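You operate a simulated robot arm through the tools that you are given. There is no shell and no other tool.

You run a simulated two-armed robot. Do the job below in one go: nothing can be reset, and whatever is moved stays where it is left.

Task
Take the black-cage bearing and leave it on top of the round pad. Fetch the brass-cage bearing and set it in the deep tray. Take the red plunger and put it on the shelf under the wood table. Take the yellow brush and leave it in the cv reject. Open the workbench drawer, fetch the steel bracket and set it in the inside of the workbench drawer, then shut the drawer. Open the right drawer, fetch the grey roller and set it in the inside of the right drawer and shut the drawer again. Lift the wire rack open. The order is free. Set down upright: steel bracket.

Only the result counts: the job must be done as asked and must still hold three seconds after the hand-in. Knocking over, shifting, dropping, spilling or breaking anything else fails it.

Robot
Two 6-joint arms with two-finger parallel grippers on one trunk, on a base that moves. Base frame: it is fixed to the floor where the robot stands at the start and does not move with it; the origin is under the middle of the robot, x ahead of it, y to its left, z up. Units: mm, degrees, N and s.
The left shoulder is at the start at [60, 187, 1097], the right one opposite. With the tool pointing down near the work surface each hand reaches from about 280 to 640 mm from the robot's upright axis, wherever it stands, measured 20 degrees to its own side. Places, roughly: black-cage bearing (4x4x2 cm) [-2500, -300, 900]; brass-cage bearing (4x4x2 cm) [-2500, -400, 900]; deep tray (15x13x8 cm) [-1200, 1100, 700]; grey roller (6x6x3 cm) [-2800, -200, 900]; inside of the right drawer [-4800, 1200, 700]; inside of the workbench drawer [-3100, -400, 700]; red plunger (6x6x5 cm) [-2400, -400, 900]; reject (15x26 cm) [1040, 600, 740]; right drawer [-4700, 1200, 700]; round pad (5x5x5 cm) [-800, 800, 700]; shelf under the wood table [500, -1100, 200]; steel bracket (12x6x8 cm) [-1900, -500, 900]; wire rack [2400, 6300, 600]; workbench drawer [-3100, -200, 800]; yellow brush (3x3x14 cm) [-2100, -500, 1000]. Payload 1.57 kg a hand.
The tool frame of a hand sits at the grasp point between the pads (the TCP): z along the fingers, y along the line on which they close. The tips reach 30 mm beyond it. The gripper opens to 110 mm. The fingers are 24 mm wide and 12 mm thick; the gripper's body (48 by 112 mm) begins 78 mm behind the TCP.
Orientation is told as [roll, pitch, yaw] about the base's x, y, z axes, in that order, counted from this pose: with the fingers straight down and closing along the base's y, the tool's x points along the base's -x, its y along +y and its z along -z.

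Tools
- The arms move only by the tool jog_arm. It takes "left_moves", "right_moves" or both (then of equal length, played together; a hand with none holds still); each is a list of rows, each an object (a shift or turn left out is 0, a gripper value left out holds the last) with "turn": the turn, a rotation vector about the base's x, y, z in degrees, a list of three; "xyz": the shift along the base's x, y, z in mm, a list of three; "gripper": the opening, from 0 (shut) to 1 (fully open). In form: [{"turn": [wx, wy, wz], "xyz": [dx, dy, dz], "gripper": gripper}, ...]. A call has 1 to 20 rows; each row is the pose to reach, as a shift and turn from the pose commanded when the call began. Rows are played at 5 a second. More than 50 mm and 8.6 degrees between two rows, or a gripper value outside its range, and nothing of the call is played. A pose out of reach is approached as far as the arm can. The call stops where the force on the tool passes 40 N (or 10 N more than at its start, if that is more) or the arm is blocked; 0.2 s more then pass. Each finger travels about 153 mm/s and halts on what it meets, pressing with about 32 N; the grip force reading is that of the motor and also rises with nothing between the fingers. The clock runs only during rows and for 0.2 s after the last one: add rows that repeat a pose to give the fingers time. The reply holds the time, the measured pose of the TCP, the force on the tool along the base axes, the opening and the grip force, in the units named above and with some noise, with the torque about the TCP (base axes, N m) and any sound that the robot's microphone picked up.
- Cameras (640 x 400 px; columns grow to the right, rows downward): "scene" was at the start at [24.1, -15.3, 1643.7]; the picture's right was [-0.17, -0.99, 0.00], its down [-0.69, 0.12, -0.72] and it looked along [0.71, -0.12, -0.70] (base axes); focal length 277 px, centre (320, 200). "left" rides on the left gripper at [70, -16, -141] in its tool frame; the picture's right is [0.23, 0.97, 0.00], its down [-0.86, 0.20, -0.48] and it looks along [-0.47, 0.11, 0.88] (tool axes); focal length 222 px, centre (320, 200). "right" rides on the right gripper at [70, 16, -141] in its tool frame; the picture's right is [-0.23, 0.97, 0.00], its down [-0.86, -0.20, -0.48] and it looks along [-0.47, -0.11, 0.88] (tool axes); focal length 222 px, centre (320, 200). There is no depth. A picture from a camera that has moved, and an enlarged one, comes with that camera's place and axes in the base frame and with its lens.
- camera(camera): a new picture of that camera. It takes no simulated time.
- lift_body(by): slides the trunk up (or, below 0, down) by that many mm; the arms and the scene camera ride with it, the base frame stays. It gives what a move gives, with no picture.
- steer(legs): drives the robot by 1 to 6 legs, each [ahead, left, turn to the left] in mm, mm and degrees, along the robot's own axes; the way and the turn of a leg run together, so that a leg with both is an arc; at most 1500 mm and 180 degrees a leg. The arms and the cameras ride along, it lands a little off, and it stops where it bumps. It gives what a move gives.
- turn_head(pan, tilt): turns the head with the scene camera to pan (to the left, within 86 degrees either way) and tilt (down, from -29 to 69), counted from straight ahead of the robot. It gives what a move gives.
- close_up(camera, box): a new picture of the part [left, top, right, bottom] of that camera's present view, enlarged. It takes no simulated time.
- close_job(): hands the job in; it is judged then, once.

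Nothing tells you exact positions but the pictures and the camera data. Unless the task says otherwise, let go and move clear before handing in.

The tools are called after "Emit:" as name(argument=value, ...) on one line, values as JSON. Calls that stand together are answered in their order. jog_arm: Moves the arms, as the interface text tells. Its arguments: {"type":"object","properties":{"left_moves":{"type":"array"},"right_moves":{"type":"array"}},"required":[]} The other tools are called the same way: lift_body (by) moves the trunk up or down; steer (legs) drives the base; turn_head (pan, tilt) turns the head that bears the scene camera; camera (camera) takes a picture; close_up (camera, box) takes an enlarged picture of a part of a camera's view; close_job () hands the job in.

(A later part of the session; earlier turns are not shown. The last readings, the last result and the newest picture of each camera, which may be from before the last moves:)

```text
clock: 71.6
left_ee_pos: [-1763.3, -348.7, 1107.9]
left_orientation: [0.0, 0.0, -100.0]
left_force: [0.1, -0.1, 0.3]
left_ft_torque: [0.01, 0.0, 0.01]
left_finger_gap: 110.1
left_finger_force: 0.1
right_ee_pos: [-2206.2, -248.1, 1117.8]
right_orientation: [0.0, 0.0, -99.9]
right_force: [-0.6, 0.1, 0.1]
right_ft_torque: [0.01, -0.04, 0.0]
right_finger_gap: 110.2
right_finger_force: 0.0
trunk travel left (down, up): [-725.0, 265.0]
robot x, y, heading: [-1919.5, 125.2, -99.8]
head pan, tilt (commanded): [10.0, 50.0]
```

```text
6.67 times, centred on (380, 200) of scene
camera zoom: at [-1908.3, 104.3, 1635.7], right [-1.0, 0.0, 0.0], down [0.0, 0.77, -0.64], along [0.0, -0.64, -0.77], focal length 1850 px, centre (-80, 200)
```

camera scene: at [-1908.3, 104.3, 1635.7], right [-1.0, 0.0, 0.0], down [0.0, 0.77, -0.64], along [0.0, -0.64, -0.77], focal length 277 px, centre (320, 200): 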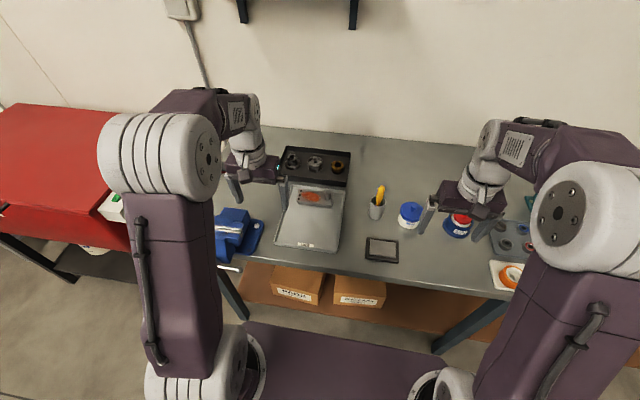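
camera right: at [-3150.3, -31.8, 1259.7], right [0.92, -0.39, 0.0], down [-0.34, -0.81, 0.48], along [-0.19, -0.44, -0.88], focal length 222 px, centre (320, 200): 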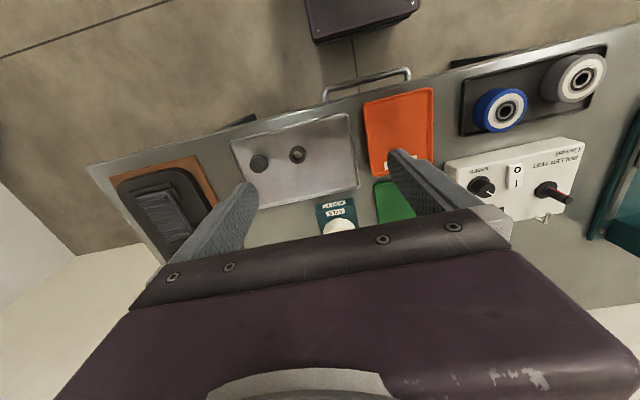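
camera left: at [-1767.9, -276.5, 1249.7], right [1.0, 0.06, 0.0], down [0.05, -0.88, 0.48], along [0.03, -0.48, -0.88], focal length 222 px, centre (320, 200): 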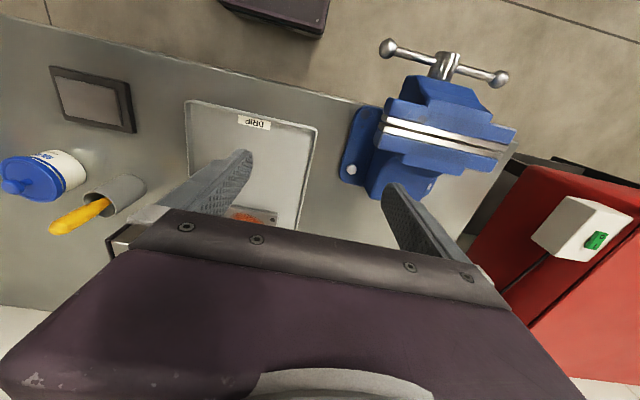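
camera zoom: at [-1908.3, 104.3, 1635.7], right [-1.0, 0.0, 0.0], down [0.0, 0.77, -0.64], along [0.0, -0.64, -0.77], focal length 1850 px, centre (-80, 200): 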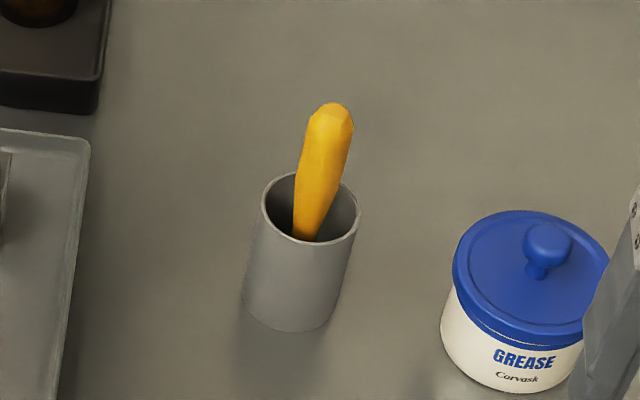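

The bracket is a 12×6 cm plate with a post at one end, long axis about 8° to base x, centred near [-1889,-526], top z≈903. I drive 100 mm closer and yaw the left hand so it will close across the 6 cm width.

Emit:
steer(legs=[[100, 0, 0]])

Emit:
jog_arm(left_moves=[{"turn": [0, 0, -8]}, {"turn": [0, 0, -16]}, {"turn": [0, 0, -24]}, {"turn": [0, 0, -32]}, {"turn": [0, 0, -40]}, {"turn": [0, 0, -48]}, {"turn": [0, 0, -56]}, {"turn": [0, 0, -64]}, {"turn": [0, 0, -72]}, {"turn": [0, 0, -80]}, {"turn": [0, 0, -88]}, {"turn": [0, 0, -88.5]}])

Emit:
camera(camera="left")

Emit:
camera(camera="scene")

```text
clock: 72.7
left_ee_pos: [-1779.6, -445.0, 1107.4]
left_orientation: [0.1, -0.1, -100.0]
left_force: [1.4, -0.3, 1.0]
left_ft_torque: [0.0, -0.04, 0.02]
left_finger_gap: 109.9
left_finger_force: 0.0
right_ee_pos: [-2223.7, -345.7, 1117.7]
right_orientation: [0.0, 0.0, -99.8]
right_force: [-0.5, 0.4, 0.4]
right_ft_torque: [0.0, -0.02, 0.02]
right_finger_gap: 110.1
right_finger_force: 0.0
trunk travel left (down, up): [-725.0, 265.0]
robot x, y, heading: [-1939.8, 25.7, -99.7]
head pan, tilt (commanded): [10.0, 50.0]
```

```text
clock: 75.3
left_ee_pos: [-1780.3, -445.9, 1109.2]
left_orientation: [0.1, -0.1, 171.5]
left_force: [0.8, 0.3, 0.6]
left_ft_torque: [-0.03, 0.03, 0.0]
left_finger_gap: 110.1
left_finger_force: 0.0
right_ee_pos: [-2224.6, -346.2, 1119.5]
right_orientation: [-0.1, 0.0, -99.8]
right_force: [0.6, 0.2, -0.3]
right_ft_torque: [-0.02, -0.03, 0.0]
right_finger_gap: 110.0
right_finger_force: 0.0
trunk travel left (down, up): [-725.0, 265.0]
robot x, y, heading: [-1940.0, 27.9, -100.1]
head pan, tilt (commanded): [10.0, 50.0]
```

```text
taken
camera left: at [-1709.9, -440.7, 1249.7], right [0.08, -1.0, 0.0], down [-0.87, -0.07, 0.48], along [-0.48, -0.04, -0.88], focal length 222 px, centre (320, 200)
```

left: 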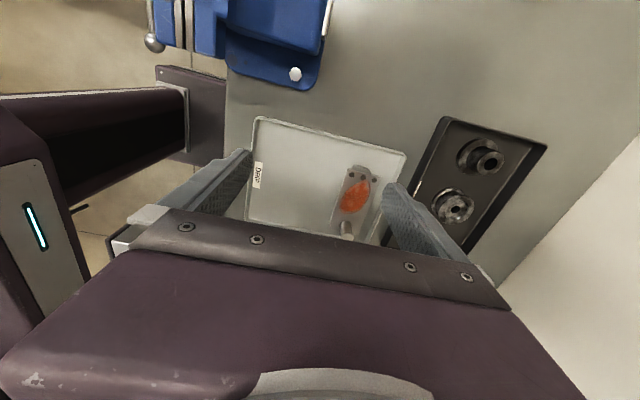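

```text
taken
camera scene: at [-1925.4, 6.3, 1635.7], right [-1.0, 0.0, 0.0], down [0.0, 0.77, -0.64], along [0.0, -0.64, -0.77], focal length 277 px, centre (320, 200)
```

scene: 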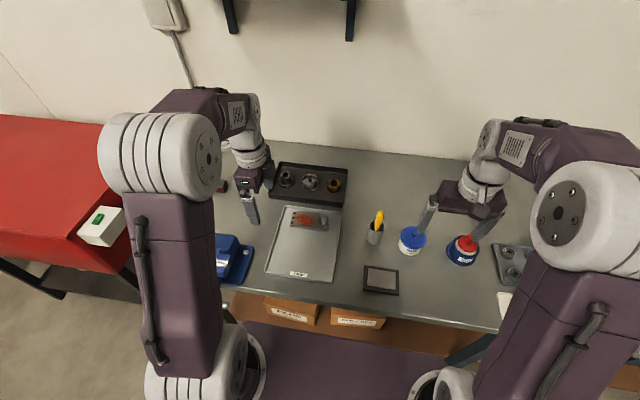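

Emit:
close_up(camera="left", box=[240, 110, 440, 250])

Emit:
close_up(camera="scene", box=[260, 190, 360, 260])

```text
2.86 times, centred on (340, 180) of left
camera zoom: at [-1709.9, -440.7, 1249.7], right [0.08, -1.0, 0.0], down [-0.87, -0.07, 0.48], along [-0.48, -0.04, -0.88], focal length 635 px, centre (263, 257)
```

zoom: 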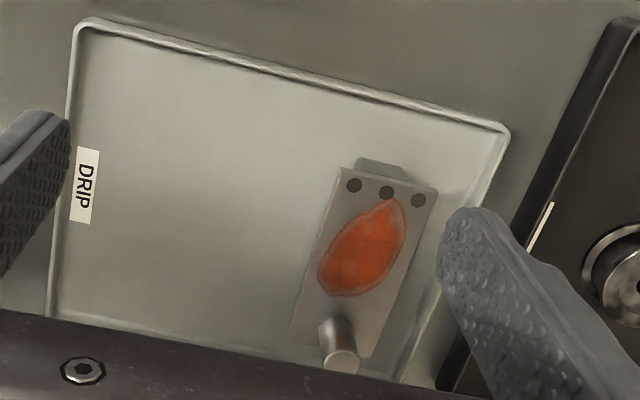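

```text
5.71 times, centred on (310, 225) of scene
camera zoom: at [-1925.4, 6.3, 1635.7], right [-1.0, 0.0, 0.0], down [0.0, 0.77, -0.64], along [0.0, -0.64, -0.77], focal length 1585 px, centre (377, 57)
```

zoom: 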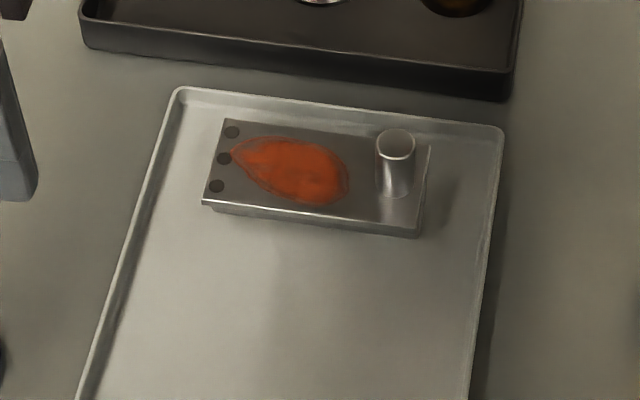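

The plate top triangulates to z≈922 with centre near [-1891,-509] and 9.5° rotation. I move the left hand above it and check alignment before descending.

Emit:
jog_arm(left_moves=[{"xyz": [-40, -20, -20], "turn": [0, 0, -1], "gripper": 0.8}, {"xyz": [-80, -42, -40], "turn": [0, 0, -1]}, {"xyz": [-116, -63, -60], "turn": [0, 0, -1]}, {"xyz": [-116, -63, -80], "turn": [0, 0, -1]}, {"xyz": [-116, -63, -80], "turn": [0, 0, -1]}])

Emit:
camera(camera="left")

Emit:
close_up(camera="scene", box=[240, 150, 360, 240])

```text
clock: 76.5
left_ee_pos: [-1895.5, -509.1, 1028.4]
left_orientation: [0.1, -0.1, 170.5]
left_force: [-0.2, 0.2, -0.8]
left_ft_torque: [-0.02, 0.04, 0.02]
left_finger_gap: 87.9
left_finger_force: 0.1
right_ee_pos: [-2222.9, -345.6, 1118.8]
right_orientation: [0.0, 0.1, -99.8]
right_force: [-0.6, 0.3, -0.2]
right_ft_torque: [0.0, 0.0, 0.0]
right_finger_gap: 110.0
right_finger_force: 0.0
trunk travel left (down, up): [-725.0, 265.0]
robot x, y, heading: [-1938.2, 25.7, -99.9]
head pan, tilt (commanded): [10.0, 50.0]
```

```text
taken
camera left: at [-1825.1, -505.1, 1169.7], right [0.06, -1.0, 0.0], down [-0.88, -0.06, 0.48], along [-0.48, -0.03, -0.88], focal length 222 px, centre (320, 200)
```

left: 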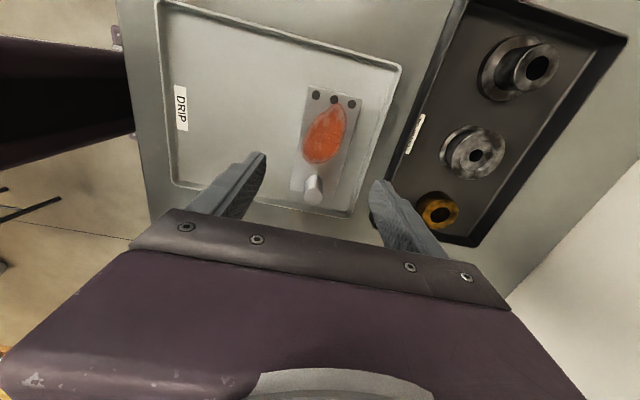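

```text
4.44 times, centred on (300, 195) of scene
camera zoom: at [-1925.4, 6.6, 1635.7], right [-1.0, 0.0, 0.0], down [0.0, 0.77, -0.64], along [0.0, -0.64, -0.77], focal length 1233 px, centre (409, 222)
```

zoom: 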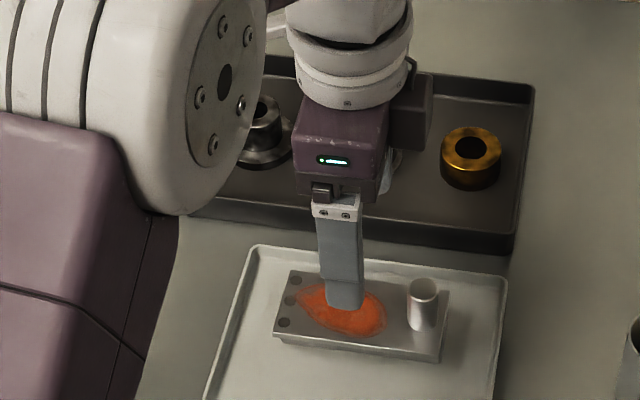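

Alignment looks good: the plate sits between the open fingers with the post clear. I descend to TCP z≈925 and check before closing.

Emit:
jog_arm(left_moves=[{"xyz": [0, -1, -30]}, {"xyz": [0, -1, -60]}, {"xyz": [0, -1, -85]}, {"xyz": [0, -1, -103]}, {"xyz": [0, -1, -103]}])

Emit:
camera(camera="left")

Emit:
close_up(camera="scene", box=[240, 150, 360, 240])

```text
clock: 77.7
left_ee_pos: [-1897.5, -510.2, 925.1]
left_orientation: [0.0, -0.1, 170.4]
left_force: [0.4, 0.9, -0.2]
left_ft_torque: [0.01, 0.0, -0.03]
left_finger_gap: 88.0
left_finger_force: 0.1
right_ee_pos: [-2223.9, -346.9, 1118.4]
right_orientation: [0.0, 0.0, -99.9]
right_force: [0.1, 0.4, 0.8]
right_ft_torque: [-0.03, 0.0, 0.01]
right_finger_gap: 110.0
right_finger_force: 0.0
trunk travel left (down, up): [-725.0, 265.0]
robot x, y, heading: [-1936.8, 26.4, -100.0]
head pan, tilt (commanded): [10.0, 50.0]
```

```text
taken
camera left: at [-1825.7, -505.3, 1066.1], right [0.06, -1.0, 0.0], down [-0.88, -0.06, 0.48], along [-0.48, -0.03, -0.88], focal length 222 px, centre (320, 200)
```

left: 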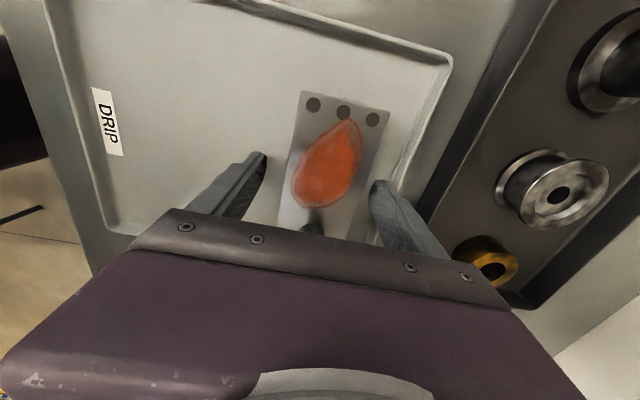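

```text
4.44 times, centred on (300, 195) of scene
camera zoom: at [-1925.5, 6.5, 1635.7], right [-1.0, 0.0, 0.0], down [0.0, 0.77, -0.64], along [0.0, -0.64, -0.77], focal length 1233 px, centre (409, 222)
```

zoom: 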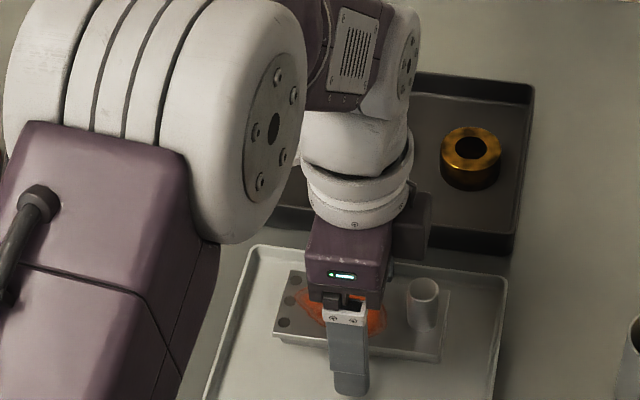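

The fingers straddle the plate without contact. I lower 5 mm more, close, and lift slightly to check the grip.

Emit:
jog_arm(left_moves=[{"xyz": [0, 0, -5]}, {"xyz": [0, 0, -5], "gripper": 0.5}, {"xyz": [0, 0, -5], "gripper": 0.3}, {"xyz": [0, 0, -5], "gripper": 0.3}, {"xyz": [0, 0, -5], "gripper": 0.3}])

```text
clock: 78.9
left_ee_pos: [-1896.7, -509.7, 919.5]
left_orientation: [0.0, -0.2, 170.6]
left_force: [0.4, -2.7, 1.6]
left_ft_torque: [-0.14, 0.17, 0.05]
left_finger_gap: 57.8
left_finger_force: 32.2
right_ee_pos: [-2224.2, -346.7, 1117.1]
right_orientation: [0.0, 0.0, -99.9]
right_force: [-0.1, -0.3, -0.2]
right_ft_torque: [0.03, 0.01, 0.0]
right_finger_gap: 110.0
right_finger_force: 0.1
trunk travel left (down, up): [-725.0, 265.0]
robot x, y, heading: [-1941.5, 23.1, -99.7]
head pan, tilt (commanded): [10.0, 50.0]
```

Grip is solid at 57.8 mm. I lift slowly to check weight and tilt.

Emit:
jog_arm(left_moves=[{"xyz": [0, 0, 8]}, {"xyz": [0, 0, 20]}, {"xyz": [0, 0, 40]}, {"xyz": [0, 0, 40]}])

Emit:
close_up(camera="scene", box=[240, 150, 360, 240])

Emit:
camera(camera="left")

```text
clock: 79.9
left_ee_pos: [-1896.3, -510.4, 959.3]
left_orientation: [-0.1, -0.1, 170.5]
left_force: [-0.7, -0.3, -3.8]
left_ft_torque: [-0.01, 0.02, 0.02]
left_finger_gap: 57.9
left_finger_force: 32.2
right_ee_pos: [-2224.1, -345.8, 1117.2]
right_orientation: [0.0, 0.1, -99.9]
right_force: [0.6, -0.6, 0.1]
right_ft_torque: [-0.02, -0.01, 0.02]
right_finger_gap: 109.7
right_finger_force: 0.0
trunk travel left (down, up): [-725.0, 265.0]
robot x, y, heading: [-1937.8, 24.6, -100.0]
head pan, tilt (commanded): [10.0, 50.0]
```

```text
4.44 times, centred on (300, 195) of scene
camera zoom: at [-1925.4, 5.1, 1635.6], right [-1.0, 0.0, 0.0], down [0.0, 0.77, -0.64], along [0.0, -0.64, -0.77], focal length 1233 px, centre (409, 222)
```

zoom: 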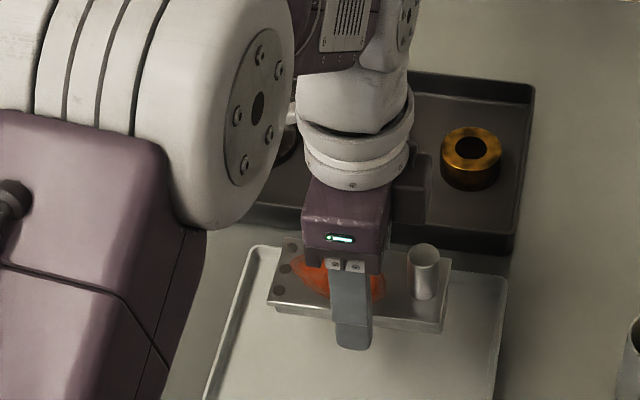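

```text
taken
camera left: at [-1825.7, -506.3, 1101.5], right [0.06, -1.0, 0.0], down [-0.88, -0.06, 0.48], along [-0.48, -0.03, -0.88], focal length 222 px, centre (320, 200)
```

left: 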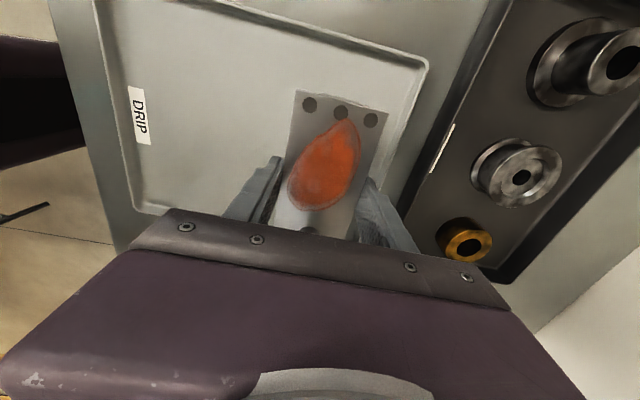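

The bracket is lifted level (about 0.4 kg). I raise and retract it, then drive to stand in front of the drawer.

Emit:
jog_arm(left_moves=[{"xyz": [0, 0, 40]}, {"xyz": [0, 0, 80]}, {"xyz": [0, 0, 120]}, {"xyz": [5, 30, 160]}, {"xyz": [13, 75, 160]}, {"xyz": [22, 120, 160]}, {"xyz": [22, 120, 160]}])

Emit:
steer(legs=[[-330, 0, 0], [0, -987, 0]])

Emit:
lift_body(by=-200)

Emit:
turn_head(pan=-10, tilt=40)

Emit:
camera(camera="scene")

```text
refused: row 4 steps farther than a row can; nothing moved
```

```text
clock: 86.8
left_ee_pos: [-2810.5, -15.7, 960.7]
left_orientation: [-0.2, -0.1, 170.8]
left_force: [-0.2, -0.5, -4.4]
left_ft_torque: [-0.02, 0.0, 0.02]
left_finger_gap: 57.7
left_finger_force: 32.4
right_ee_pos: [-3138.7, 145.2, 1116.5]
right_orientation: [0.0, 0.0, -99.7]
right_force: [0.2, -0.6, -0.8]
right_ft_torque: [-0.02, 0.0, -0.03]
right_finger_gap: 110.1
right_finger_force: 0.1
trunk travel left (down, up): [-725.0, 265.0]
robot x, y, heading: [-2854.4, 520.4, -99.8]
head pan, tilt (commanded): [10.0, 50.0]
```

```text
clock: 89.0
left_ee_pos: [-2810.7, -15.1, 760.4]
left_orientation: [-0.1, -0.1, 170.7]
left_force: [-0.1, 0.5, -4.5]
left_ft_torque: [-0.01, -0.04, 0.0]
left_finger_gap: 57.7
left_finger_force: 32.2
right_ee_pos: [-3139.4, 146.8, 917.4]
right_orientation: [0.0, 0.1, -99.7]
right_force: [-1.2, -1.1, -0.5]
right_ft_torque: [0.0, -0.03, 0.01]
right_finger_gap: 110.0
right_finger_force: 0.0
trunk travel left (down, up): [-525.0, 465.0]
robot x, y, heading: [-2856.0, 523.5, -99.7]
head pan, tilt (commanded): [10.0, 50.0]
```

```text
clock: 89.8
left_ee_pos: [-2810.5, -15.4, 759.6]
left_orientation: [0.0, -0.1, 170.6]
left_force: [0.4, -0.5, -4.7]
left_ft_torque: [0.02, -0.03, 0.01]
left_finger_gap: 57.6
left_finger_force: 31.8
right_ee_pos: [-3138.4, 146.4, 918.8]
right_orientation: [0.0, 0.0, -99.8]
right_force: [-0.3, -0.6, 0.0]
right_ft_torque: [-0.01, 0.02, -0.01]
right_finger_gap: 110.1
right_finger_force: 0.1
trunk travel left (down, up): [-525.0, 465.0]
robot x, y, heading: [-2855.9, 518.4, -100.0]
head pan, tilt (commanded): [-10.0, 40.0]
```

```text
taken
camera scene: at [-2870.5, 497.2, 1449.8], right [-0.94, 0.34, 0.0], down [0.22, 0.61, -0.77], along [-0.26, -0.72, -0.64], focal length 277 px, centre (320, 200)
```

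scene: 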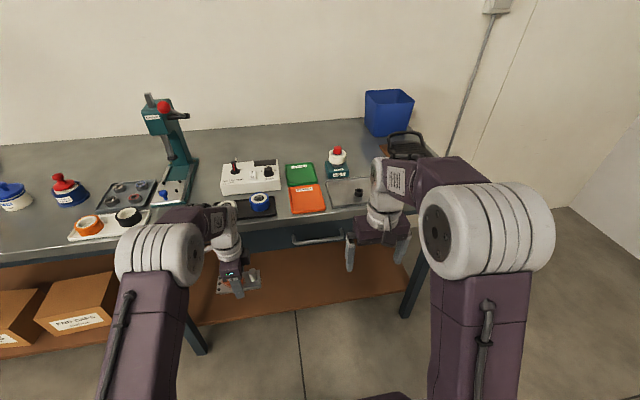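

The left jog had been refused (step too long), so the bracket travelled low but cleared everything; forces are normal. I now raise/retract the left hand and yaw the right hand by 90°.

Emit:
jog_arm(left_moves=[{"xyz": [3, 20, 0]}, {"xyz": [10, 60, 0]}, {"xyz": [17, 98, 10]}, {"xyz": [17, 98, 50]}, {"xyz": [17, 98, 90]}, {"xyz": [17, 98, 130]}, {"xyz": [17, 98, 170]}, {"xyz": [17, 98, 200]}, {"xyz": [17, 98, 200]}, {"xyz": [17, 98, 200]}, {"xyz": [17, 98, 200]}, {"xyz": [17, 98, 200]}], right_moves=[{"turn": [0, 0, 8]}, {"turn": [0, 0, 16]}, {"turn": [0, 0, 24]}, {"turn": [0, 0, 32]}, {"turn": [0, 0, 40]}, {"turn": [0, 0, 48]}, {"turn": [0, 0, 56]}, {"turn": [0, 0, 64]}, {"turn": [0, 0, 72]}, {"turn": [0, 0, 80]}, {"turn": [0, 0, 88]}, {"turn": [0, 0, 90]}])

```text
clock: 92.4
left_ee_pos: [-2794.0, 82.2, 959.7]
left_orientation: [0.0, -0.1, 170.7]
left_force: [0.1, -0.3, -4.6]
left_ft_torque: [-0.01, -0.03, 0.0]
left_finger_gap: 57.6
left_finger_force: 32.3
right_ee_pos: [-3138.6, 146.4, 916.4]
right_orientation: [0.0, 0.0, -9.6]
right_force: [-0.3, -0.2, -0.7]
right_ft_torque: [0.0, -0.02, -0.01]
right_finger_gap: 110.1
right_finger_force: 0.1
trunk travel left (down, up): [-525.0, 465.0]
robot x, y, heading: [-2858.5, 521.2, -99.9]
head pan, tilt (commanded): [-10.0, 40.0]
```

Now pitch the right hand to point forward (horizontal), moving it ahead slightly as it turns.

Emit:
jog_arm(right_moves=[{"turn": [-8.08, 1.41, 0], "xyz": [-1.5, -9, 0]}, {"turn": [-16.15, 2.82, 0], "xyz": [-3, -18, 0]}, {"turn": [-24.2, 4.23, 0], "xyz": [-4.6, -27, 0]}, {"turn": [-32.3, 5.64, 0], "xyz": [-6.2, -36, 0]}, {"turn": [-40.4, 7.05, 0], "xyz": [-7.8, -45, 0]}, {"turn": [-48.5, 8.47, 0], "xyz": [-9.4, -54, 0]}, {"turn": [-56.5, 9.87, 0], "xyz": [-11, -63, 0]}, {"turn": [-64.6, 11.3, 0], "xyz": [-12.5, -72, 0]}, {"turn": [-72.7, 12.7, 0], "xyz": [-14, -81, 0]}, {"turn": [-80.8, 14.1, 0], "xyz": [-15.6, -90, 0]}, {"turn": [-88.65, 15.48, 0], "xyz": [-17.2, -98.5, 0]}, {"turn": [-88.65, 15.48, 0], "xyz": [-17.2, -98.5, 0]}])

Emit:
camera(camera="right")

Emit:
camera(camera="scene")

```text
clock: 95.0
left_ee_pos: [-2794.4, 82.9, 959.3]
left_orientation: [-0.2, -0.1, 170.6]
left_force: [-0.1, 0.5, -4.4]
left_ft_torque: [0.01, 0.01, 0.02]
left_finger_gap: 57.5
left_finger_force: 31.8
right_ee_pos: [-3145.9, 59.4, 1067.9]
right_orientation: [-86.3, 0.2, -10.1]
right_force: [0.2, 0.4, -0.7]
right_ft_torque: [0.02, -0.03, -0.02]
right_finger_gap: 110.0
right_finger_force: 0.1
right hand out of reach, approached as far as the arm can: row 5, 6, 7, 8, 9, 10, 11, 12
trunk travel left (down, up): [-525.0, 465.0]
robot x, y, heading: [-2855.9, 521.3, -99.8]
head pan, tilt (commanded): [-10.0, 40.0]
```

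```text
taken
camera right: at [-3189.0, 208.8, 1062.6], right [0.23, 0.02, -0.97], down [0.92, 0.31, 0.23], along [0.3, -0.95, 0.05], focal length 222 px, centre (320, 200)
```

right: 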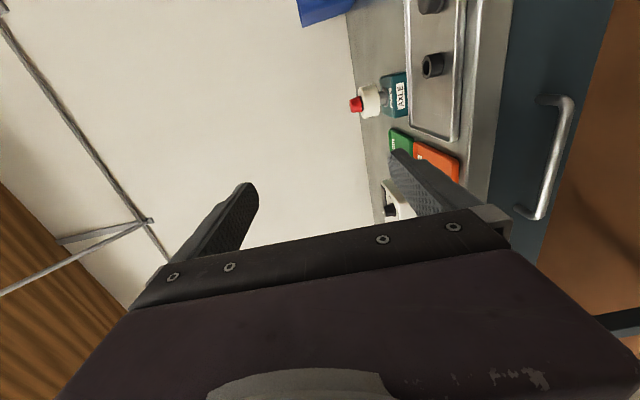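

```text
taken
camera scene: at [-2870.7, 497.5, 1449.8], right [-0.94, 0.34, 0.0], down [0.22, 0.61, -0.77], along [-0.26, -0.72, -0.64], focal length 277 px, centre (320, 200)
```

scene: 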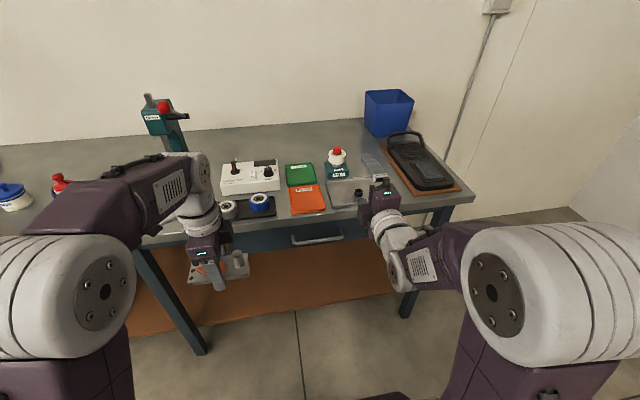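

The horizontal hand is reachable only higher relative to the shoulder, so I'll lower the trunk instead. First I move the left hand with the bracket to the left, out of the drawer's path.

Emit:
jog_arm(left_moves=[{"xyz": [41.6, 13, 0]}, {"xyz": [83.2, 26, 0]}, {"xyz": [124.8, 39, 0]}, {"xyz": [166.4, 52, 0]}, {"xyz": [208, 65, 0]}, {"xyz": [208, 65, 0]}])

```text
clock: 96.4
left_ee_pos: [-2587.0, 146.3, 960.1]
left_orientation: [0.0, 0.0, 170.8]
left_force: [0.0, -1.0, -5.0]
left_ft_torque: [0.0, -0.02, 0.02]
left_finger_gap: 57.8
left_finger_force: 32.0
right_ee_pos: [-3145.5, 58.0, 1067.8]
right_orientation: [-86.3, 0.2, -10.1]
right_force: [0.1, -0.2, 0.5]
right_ft_torque: [0.04, 0.01, 0.01]
right_finger_gap: 110.1
right_finger_force: 0.0
trunk travel left (down, up): [-525.0, 465.0]
robot x, y, heading: [-2853.3, 519.7, -100.0]
head pan, tilt (commanded): [-10.0, 40.0]
```

Emit:
lift_body(by=-291)

Emit:
camera(camera="right")

Emit:
camera(camera="scene")

```text
clock: 99.3
left_ee_pos: [-2586.6, 146.9, 669.8]
left_orientation: [0.1, -0.1, 170.7]
left_force: [0.0, 0.6, -5.1]
left_ft_torque: [0.06, 0.01, 0.03]
left_finger_gap: 57.7
left_finger_force: 31.8
right_ee_pos: [-3145.5, 57.9, 776.9]
right_orientation: [-86.3, 0.2, -10.1]
right_force: [-0.2, -0.9, -0.3]
right_ft_torque: [0.02, 0.0, -0.01]
right_finger_gap: 109.7
right_finger_force: 0.0
trunk travel left (down, up): [-234.0, 756.0]
robot x, y, heading: [-2852.3, 518.1, -99.7]
head pan, tilt (commanded): [-10.0, 40.0]
```

```text
taken
camera right: at [-3188.9, 209.1, 771.6], right [0.23, 0.02, -0.97], down [0.92, 0.31, 0.23], along [0.3, -0.95, 0.05], focal length 222 px, centre (320, 200)
```

right: 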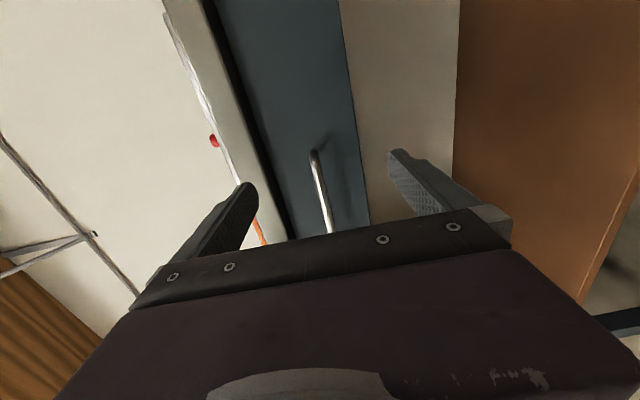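

```text
taken
camera scene: at [-2870.4, 497.7, 1158.9], right [-0.94, 0.34, 0.0], down [0.22, 0.61, -0.77], along [-0.26, -0.72, -0.64], focal length 277 px, centre (320, 200)
```

scene: 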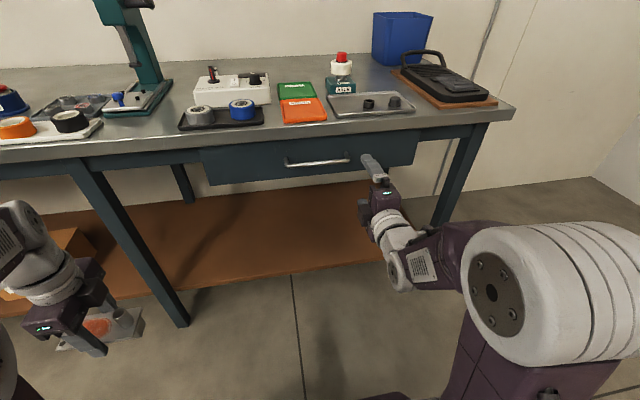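

The hand is level with the bar (z≈780) but near its right end. I shift left about 45 mm toward the middle and see whether the commands follow cleanly.

Emit:
jog_arm(right_moves=[{"xyz": [0, 0, 0]}, {"xyz": [10, -2, 0]}, {"xyz": [25, -4.4, 1]}, {"xyz": [44, -7.7, 3]}, {"xyz": [44, -7.7, 3]}])

Emit:
camera(camera="right")

```text
clock: 100.5
left_ee_pos: [-2586.8, 147.0, 668.7]
left_orientation: [0.0, -0.1, 170.7]
left_force: [-0.3, -0.2, -4.2]
left_ft_torque: [-0.02, -0.03, 0.03]
left_finger_gap: 57.6
left_finger_force: 32.1
right_ee_pos: [-3100.7, 51.5, 778.7]
right_orientation: [-86.3, 0.2, -10.1]
right_force: [-0.3, -0.3, -0.7]
right_ft_torque: [-0.03, 0.01, -0.01]
right_finger_gap: 109.9
right_finger_force: 0.0
trunk travel left (down, up): [-234.0, 756.0]
robot x, y, heading: [-2853.9, 520.5, -99.9]
head pan, tilt (commanded): [-10.0, 40.0]
```

```text
taken
camera right: at [-3145.1, 201.4, 773.9], right [0.23, 0.02, -0.97], down [0.92, 0.31, 0.23], along [0.3, -0.95, 0.05], focal length 222 px, centre (320, 200)
```

right: 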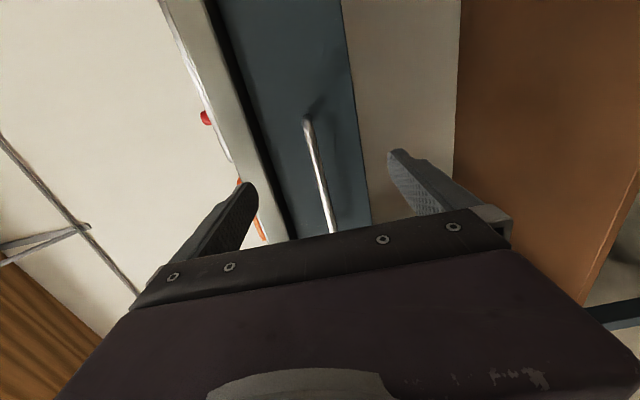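

Commands follow well. I narrow the gripper to clear the bench edge and advance along the bench normal onto the bar.

Emit:
jog_arm(right_moves=[{"xyz": [0, 0, 1], "gripper": 0.45}, {"xyz": [-5, -30, 1.5]}, {"xyz": [-11, -62, 1.5]}, {"xyz": [-15, -85, 1.5]}, {"xyz": [-18, -102, 1.5]}, {"xyz": [-18, -102, 1.5]}])

Emit:
camera(camera="right")

Emit:
close_up(camera="scene", box=[250, 100, 430, 220])

```text
clock: 102.0
left_ee_pos: [-2586.3, 146.6, 669.4]
left_orientation: [-0.1, -0.1, 170.7]
left_force: [-0.1, -0.2, -5.2]
left_ft_torque: [0.01, -0.03, -0.04]
left_finger_gap: 57.8
left_finger_force: 32.6
right_ee_pos: [-3118.3, -50.7, 781.2]
right_orientation: [-86.3, 0.2, -10.1]
right_force: [0.4, 0.0, 0.2]
right_ft_torque: [0.03, -0.04, 0.02]
right_finger_gap: 49.7
right_finger_force: 0.0
trunk travel left (down, up): [-234.0, 756.0]
robot x, y, heading: [-2855.8, 517.4, -99.6]
head pan, tilt (commanded): [-10.0, 40.0]
```

```text
taken
camera right: at [-3163.2, 99.5, 775.4], right [0.23, 0.02, -0.97], down [0.92, 0.31, 0.23], along [0.3, -0.95, 0.05], focal length 222 px, centre (320, 200)
```

right: 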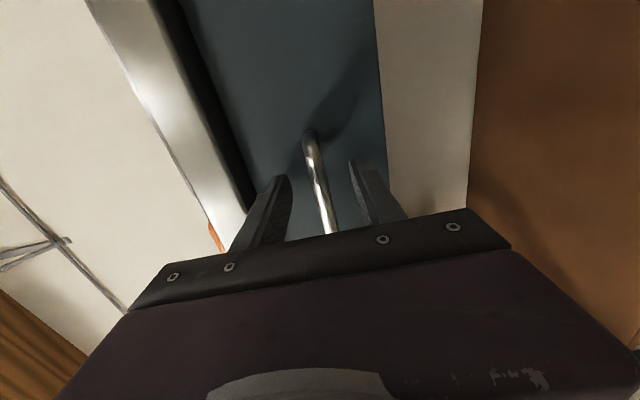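

```text
3.33 times, centred on (340, 160) of scene
camera zoom: at [-2870.4, 497.7, 1158.8], right [-0.94, 0.34, 0.0], down [0.22, 0.61, -0.77], along [-0.26, -0.72, -0.64], focal length 925 px, centre (253, 333)
```

zoom: 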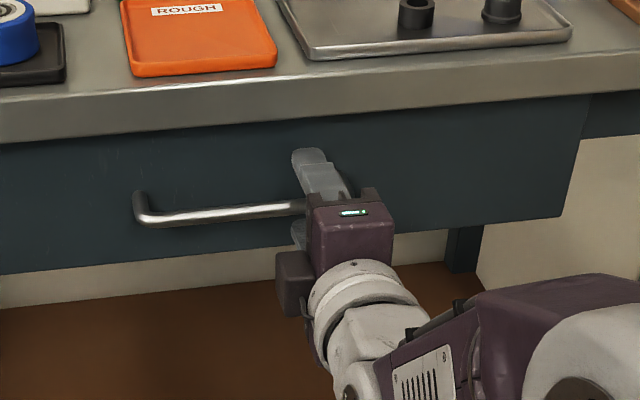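

The bar is between the fingers. I close on it.

Emit:
jog_arm(right_moves=[{"gripper": 0.2}, {"gripper": 0.0}, {"gripper": 0.0}, {"gripper": 0.0}])

Emit:
close_up(camera="scene", box=[250, 100, 430, 220])

```text
clock: 103.0
left_ee_pos: [-2586.1, 146.7, 668.6]
left_orientation: [-0.2, -0.1, 170.7]
left_force: [-0.1, 0.3, -5.6]
left_ft_torque: [0.02, -0.04, -0.02]
left_finger_gap: 57.5
left_finger_force: 32.7
right_ee_pos: [-3117.5, -51.6, 780.7]
right_orientation: [-86.2, 0.1, -10.1]
right_force: [1.5, 2.7, -6.2]
right_ft_torque: [0.06, -0.17, -0.16]
right_finger_gap: 11.8
right_finger_force: 29.0
trunk travel left (down, up): [-234.0, 756.0]
robot x, y, heading: [-2856.7, 518.6, -100.1]
head pan, tilt (commanded): [-10.0, 40.0]
```

```text
3.33 times, centred on (340, 160) of scene
camera zoom: at [-2870.5, 497.4, 1158.7], right [-0.94, 0.34, 0.0], down [0.22, 0.61, -0.77], along [-0.26, -0.72, -0.64], focal length 925 px, centre (253, 333)
```

zoom: 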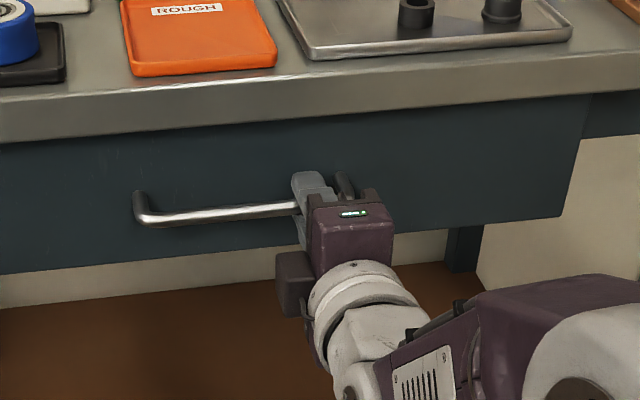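

Gripped (11.8 mm bar). I pull 60 mm with the arm first to check the drawer slides.

Emit:
jog_arm(right_moves=[{"xyz": [2, 12, 0]}, {"xyz": [5, 27, 0]}, {"xyz": [8, 43, 0]}, {"xyz": [10.5, 60, 0]}, {"xyz": [10.5, 60, 0]}])

Emit:
close_up(camera="scene", box=[200, 80, 470, 260])

```text
clock: 104.2
left_ee_pos: [-2587.2, 146.8, 669.3]
left_orientation: [-0.1, -0.1, 170.8]
left_force: [-0.4, 0.6, -4.6]
left_ft_torque: [-0.01, -0.02, 0.01]
left_finger_gap: 57.7
left_finger_force: 32.2
right_ee_pos: [-3109.1, 8.1, 781.1]
right_orientation: [-86.2, 0.1, -10.3]
right_force: [-3.4, 1.1, -10.2]
right_ft_torque: [0.07, -0.06, -0.66]
right_finger_gap: 11.7
right_finger_force: 29.5
trunk travel left (down, up): [-234.0, 756.0]
robot x, y, heading: [-2856.4, 520.1, -99.9]
head pan, tilt (commanded): [-10.0, 40.0]
```

```text
2.22 times, centred on (335, 170) of scene
camera zoom: at [-2871.3, 496.7, 1158.7], right [-0.94, 0.34, 0.0], down [0.22, 0.61, -0.77], along [-0.26, -0.72, -0.64], focal length 616 px, centre (287, 267)
```

zoom: 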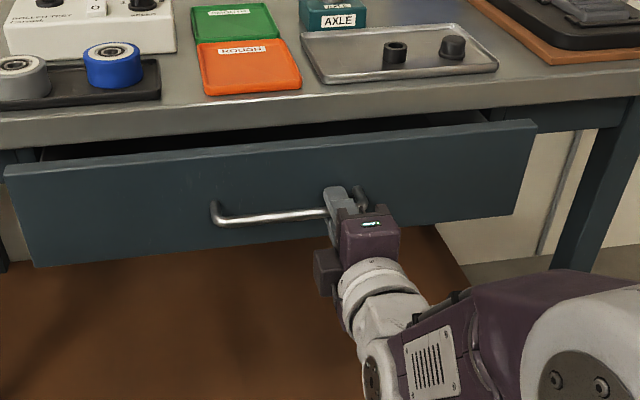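

The drawer slides freely. I continue pulling with the base by 160 mm.

Emit:
steer(legs=[[-160, 0, 0]])

Emit:
camera(camera="scene")

```text
clock: 105.6
left_ee_pos: [-2561.8, 302.8, 668.5]
left_orientation: [0.0, 0.1, 170.7]
left_force: [-0.1, 0.7, -4.5]
left_ft_torque: [-0.02, 0.02, 0.01]
left_finger_gap: 57.5
left_finger_force: 31.9
right_ee_pos: [-3083.5, 164.4, 779.3]
right_orientation: [-86.2, 0.1, -10.2]
right_force: [-10.9, 3.5, -9.6]
right_ft_torque: [0.11, 0.05, -0.42]
right_finger_gap: 11.8
right_finger_force: 29.0
trunk travel left (down, up): [-234.0, 756.0]
robot x, y, heading: [-2829.5, 675.8, -99.8]
head pan, tilt (commanded): [-10.0, 40.0]
```

```text
taken
camera scene: at [-2845.9, 652.3, 1158.8], right [-0.94, 0.34, 0.0], down [0.22, 0.61, -0.77], along [-0.26, -0.72, -0.64], focal length 277 px, centre (320, 200)
```

scene: 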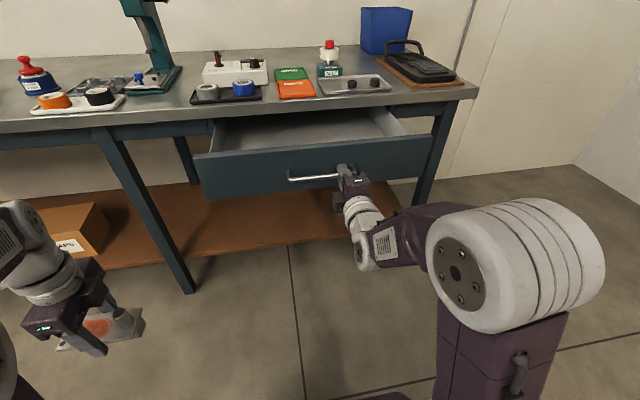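

The drawer is open about 220 mm with an empty interior visible. I release the handle and withdraw the right hand.

Emit:
jog_arm(right_moves=[{"gripper": 0.3}, {"gripper": 0.45}, {"gripper": 0.45}, {"xyz": [3, 17, 0], "gripper": 0.45}, {"xyz": [6, 34, 0]}, {"xyz": [10, 56, 0]}, {"xyz": [10, 56, 0]}])

Emit:
close_up(camera="scene", box=[160, 60, 460, 260])

```text
clock: 107.2
left_ee_pos: [-2560.5, 304.3, 669.6]
left_orientation: [0.0, 0.0, 170.8]
left_force: [0.0, -0.9, -3.9]
left_ft_torque: [0.02, -0.03, -0.02]
left_finger_gap: 57.9
left_finger_force: 31.8
right_ee_pos: [-3072.0, 211.7, 786.0]
right_orientation: [-86.2, 0.2, -10.2]
right_force: [-1.0, -0.1, -0.2]
right_ft_torque: [0.03, -0.03, -0.04]
right_finger_gap: 49.4
right_finger_force: 0.1
right hand out of reach, approached as far as the arm can: row 6, 7
trunk travel left (down, up): [-234.0, 756.0]
robot x, y, heading: [-2829.3, 671.3, -99.8]
head pan, tilt (commanded): [-10.0, 40.0]
```

```text
2.00 times, centred on (310, 160) of scene
camera zoom: at [-2843.8, 652.9, 1158.8], right [-0.94, 0.34, 0.0], down [0.22, 0.61, -0.77], along [-0.26, -0.72, -0.64], focal length 555 px, centre (340, 280)
```

zoom: 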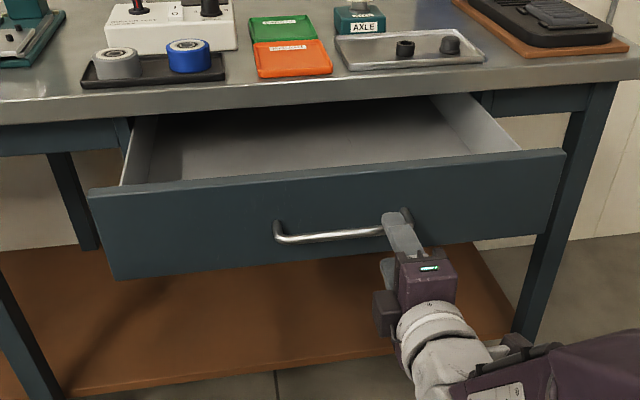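

The hand has cleared the bar. I raise the trunk, which lifts both hands above bench level.

Emit:
lift_body(by=291)

Emit:
camera(camera="scene")

```text
clock: 110.1
left_ee_pos: [-2559.5, 301.8, 959.4]
left_orientation: [-0.1, -0.1, 170.7]
left_force: [0.2, 0.9, -4.3]
left_ft_torque: [-0.02, 0.0, 0.04]
left_finger_gap: 57.8
left_finger_force: 31.8
right_ee_pos: [-3072.4, 211.7, 1076.4]
right_orientation: [-86.2, 0.2, -10.2]
right_force: [-0.6, -0.2, 0.0]
right_ft_torque: [0.0, 0.02, 0.0]
right_finger_gap: 49.4
right_finger_force: 0.0
trunk travel left (down, up): [-525.0, 465.0]
robot x, y, heading: [-2829.3, 679.9, -99.7]
head pan, tilt (commanded): [-10.0, 40.0]
```

```text
taken
camera scene: at [-2843.7, 652.6, 1449.8], right [-0.94, 0.34, 0.0], down [0.22, 0.61, -0.77], along [-0.26, -0.72, -0.64], focal length 277 px, centre (320, 200)
```

scene: 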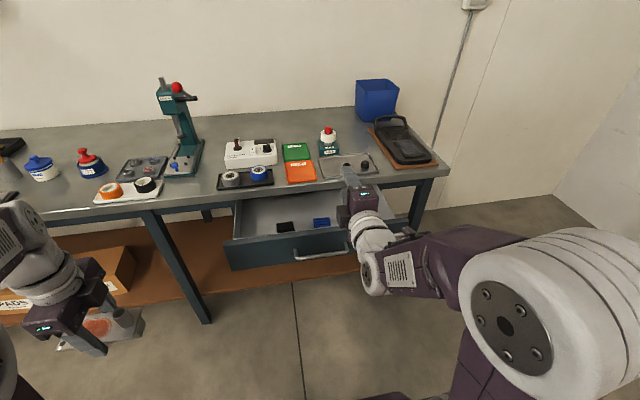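

There are two small objects (black and blue) inside the drawer near the front. I zoom in to find free floor space.

Emit:
close_up(camera="scene", box=[220, 170, 400, 280])

Emit:
close_up(camera="scene", box=[265, 185, 365, 245])

```text
3.56 times, centred on (310, 225) of scene
camera zoom: at [-2843.7, 652.6, 1449.8], right [-0.94, 0.34, 0.0], down [0.22, 0.61, -0.77], along [-0.26, -0.72, -0.64], focal length 986 px, centre (356, 111)
```

zoom: 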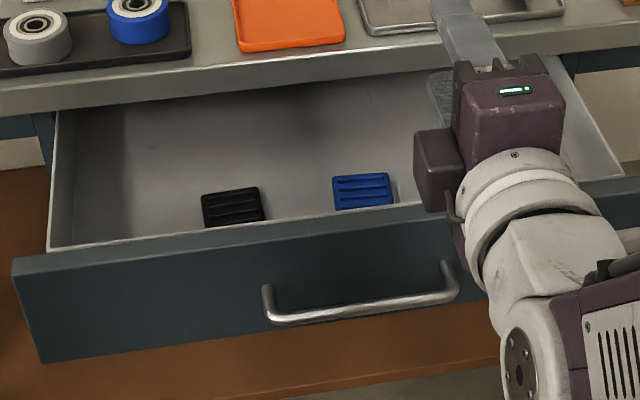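

```text
6.40 times, centred on (315, 215) of scene
camera zoom: at [-2843.7, 652.6, 1449.8], right [-0.94, 0.34, 0.0], down [0.22, 0.61, -0.77], along [-0.26, -0.72, -0.64], focal length 1776 px, centre (352, 104)
```

zoom: 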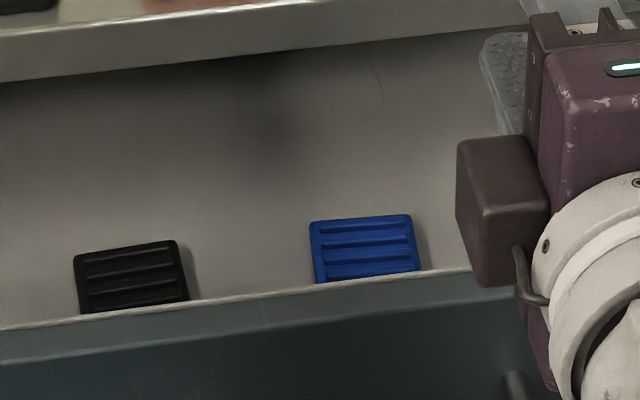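

Two pads sit in the drawer at its left and middle; the right third looks free. I reposition so the left hand can place the bracket in that free right zone.

Emit:
steer(legs=[[0, -379, 0], [200, 0, 0]])

Emit:
turn_head(pan=15, tilt=50)

Emit:
camera(camera="scene")

```text
clock: 113.7
left_ee_pos: [-2965.6, 169.6, 960.5]
left_orientation: [-0.1, 0.0, 171.1]
left_force: [0.5, -0.1, -5.9]
left_ft_torque: [-0.01, -0.01, 0.0]
left_finger_gap: 57.7
left_finger_force: 32.1
right_ee_pos: [-3478.6, 75.1, 1077.8]
right_orientation: [-86.1, 0.2, -10.0]
right_force: [1.0, -0.6, -0.8]
right_ft_torque: [0.03, 0.03, -0.01]
right_finger_gap: 49.8
right_finger_force: 0.1
trunk travel left (down, up): [-525.0, 465.0]
robot x, y, heading: [-3237.0, 542.5, -99.5]
head pan, tilt (commanded): [-10.0, 40.0]
```

```text
clock: 114.6
left_ee_pos: [-2967.0, 169.3, 959.5]
left_orientation: [-0.1, -0.2, 171.0]
left_force: [-0.3, -0.6, -5.2]
left_ft_torque: [0.01, 0.01, 0.0]
left_finger_gap: 57.7
left_finger_force: 32.0
right_ee_pos: [-3478.0, 76.0, 1077.0]
right_orientation: [-86.2, 0.3, -10.0]
right_force: [0.2, 0.6, 0.3]
right_ft_torque: [0.03, 0.02, -0.02]
right_finger_gap: 49.5
right_finger_force: 0.1
trunk travel left (down, up): [-525.0, 465.0]
robot x, y, heading: [-3236.2, 538.8, -99.8]
head pan, tilt (commanded): [15.0, 50.0]
```

```text
taken
camera scene: at [-3215.9, 522.0, 1435.7], right [-1.0, -0.09, 0.0], down [-0.07, 0.76, -0.64], along [0.06, -0.64, -0.77], focal length 277 px, centre (320, 200)
```

scene: 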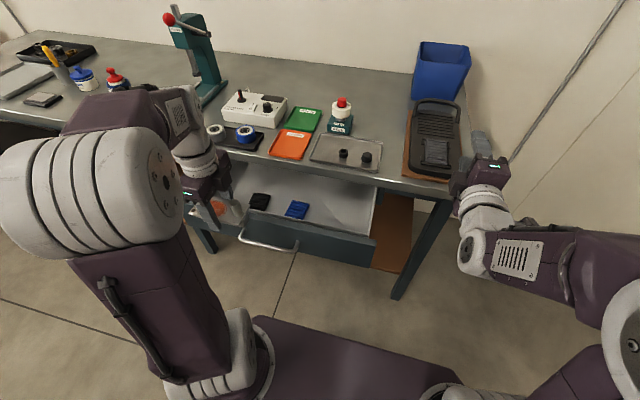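

Emit:
close_up(camera="scene", box=[200, 150, 400, 280])

```text
3.08 times, centred on (300, 215) of scene
camera zoom: at [-3215.9, 522.0, 1435.7], right [-1.0, -0.09, 0.0], down [-0.07, 0.76, -0.64], along [0.06, -0.64, -0.77], focal length 854 px, centre (382, 154)
```

zoom: 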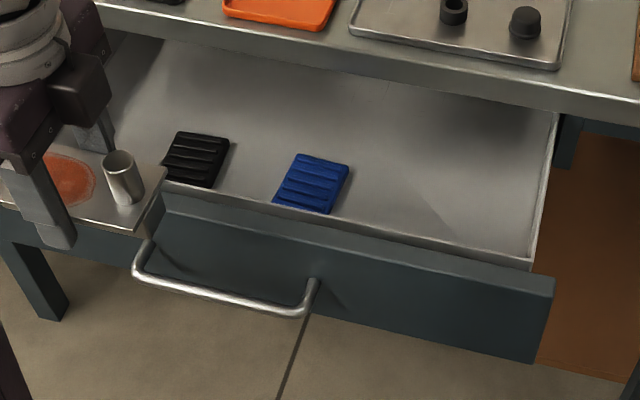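

The right part of the drawer floor is clear. I bring the bracket above the free spot at about [-3204, 25].

Emit:
jog_arm(left_moves=[{"xyz": [-40, -24, 0]}, {"xyz": [-80, -48, 0]}, {"xyz": [-120, -72, 0]}, {"xyz": [-160, -96, 0]}, {"xyz": [-200, -120, 0]}, {"xyz": [-238, -144.5, 0]}, {"xyz": [-238, -144.5, 0]}])

Emit:
camera(camera="left")

Emit:
close_up(camera="scene", box=[220, 120, 420, 280])

```text
clock: 116.2
left_ee_pos: [-3204.1, 25.3, 959.8]
left_orientation: [-0.1, 0.0, 171.1]
left_force: [-0.3, 0.2, -5.5]
left_ft_torque: [-0.02, 0.02, 0.01]
left_finger_gap: 57.9
left_finger_force: 31.7
right_ee_pos: [-3478.3, 75.3, 1076.0]
right_orientation: [-86.2, 0.2, -10.0]
right_force: [0.1, -0.1, 0.3]
right_ft_torque: [0.01, 0.03, -0.01]
right_finger_gap: 49.4
right_finger_force: 0.1
trunk travel left (down, up): [-525.0, 465.0]
robot x, y, heading: [-3234.8, 545.5, -99.5]
head pan, tilt (commanded): [15.0, 50.0]
```

```text
taken
camera left: at [-3133.5, 29.6, 1100.9], right [0.07, -1.0, 0.0], down [-0.88, -0.06, 0.48], along [-0.48, -0.03, -0.88], focal length 222 px, centre (320, 200)
```

left: 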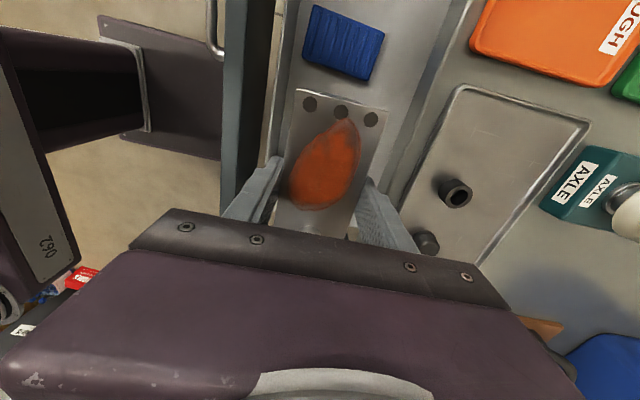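

```text
2.50 times, centred on (320, 200) of scene
camera zoom: at [-3215.2, 522.6, 1435.7], right [-1.0, -0.1, 0.0], down [-0.07, 0.76, -0.64], along [0.06, -0.64, -0.77], focal length 694 px, centre (320, 200)
```

zoom: 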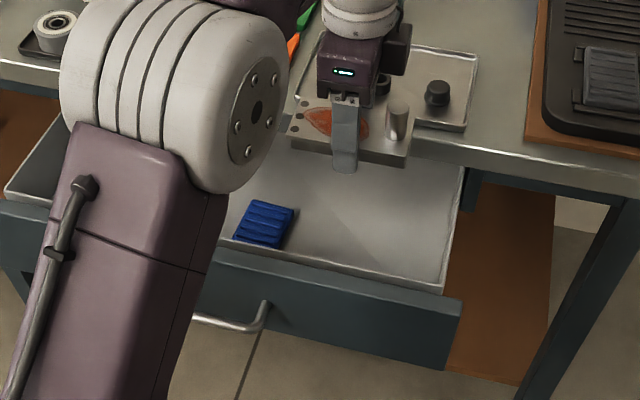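

Emit:
close_up(camera="left", box=[210, 0, 490, 220])

```text
1.82 times, centred on (350, 110) of left
camera zoom: at [-3133.5, 29.6, 1100.9], right [0.07, -1.0, 0.0], down [-0.88, -0.06, 0.48], along [-0.48, -0.03, -0.88], focal length 404 px, centre (266, 364)
```

zoom: 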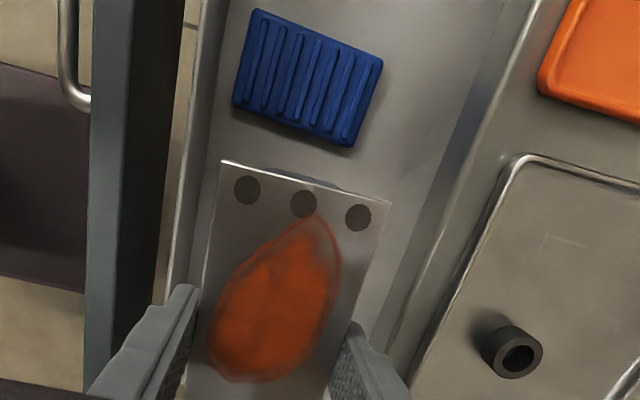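

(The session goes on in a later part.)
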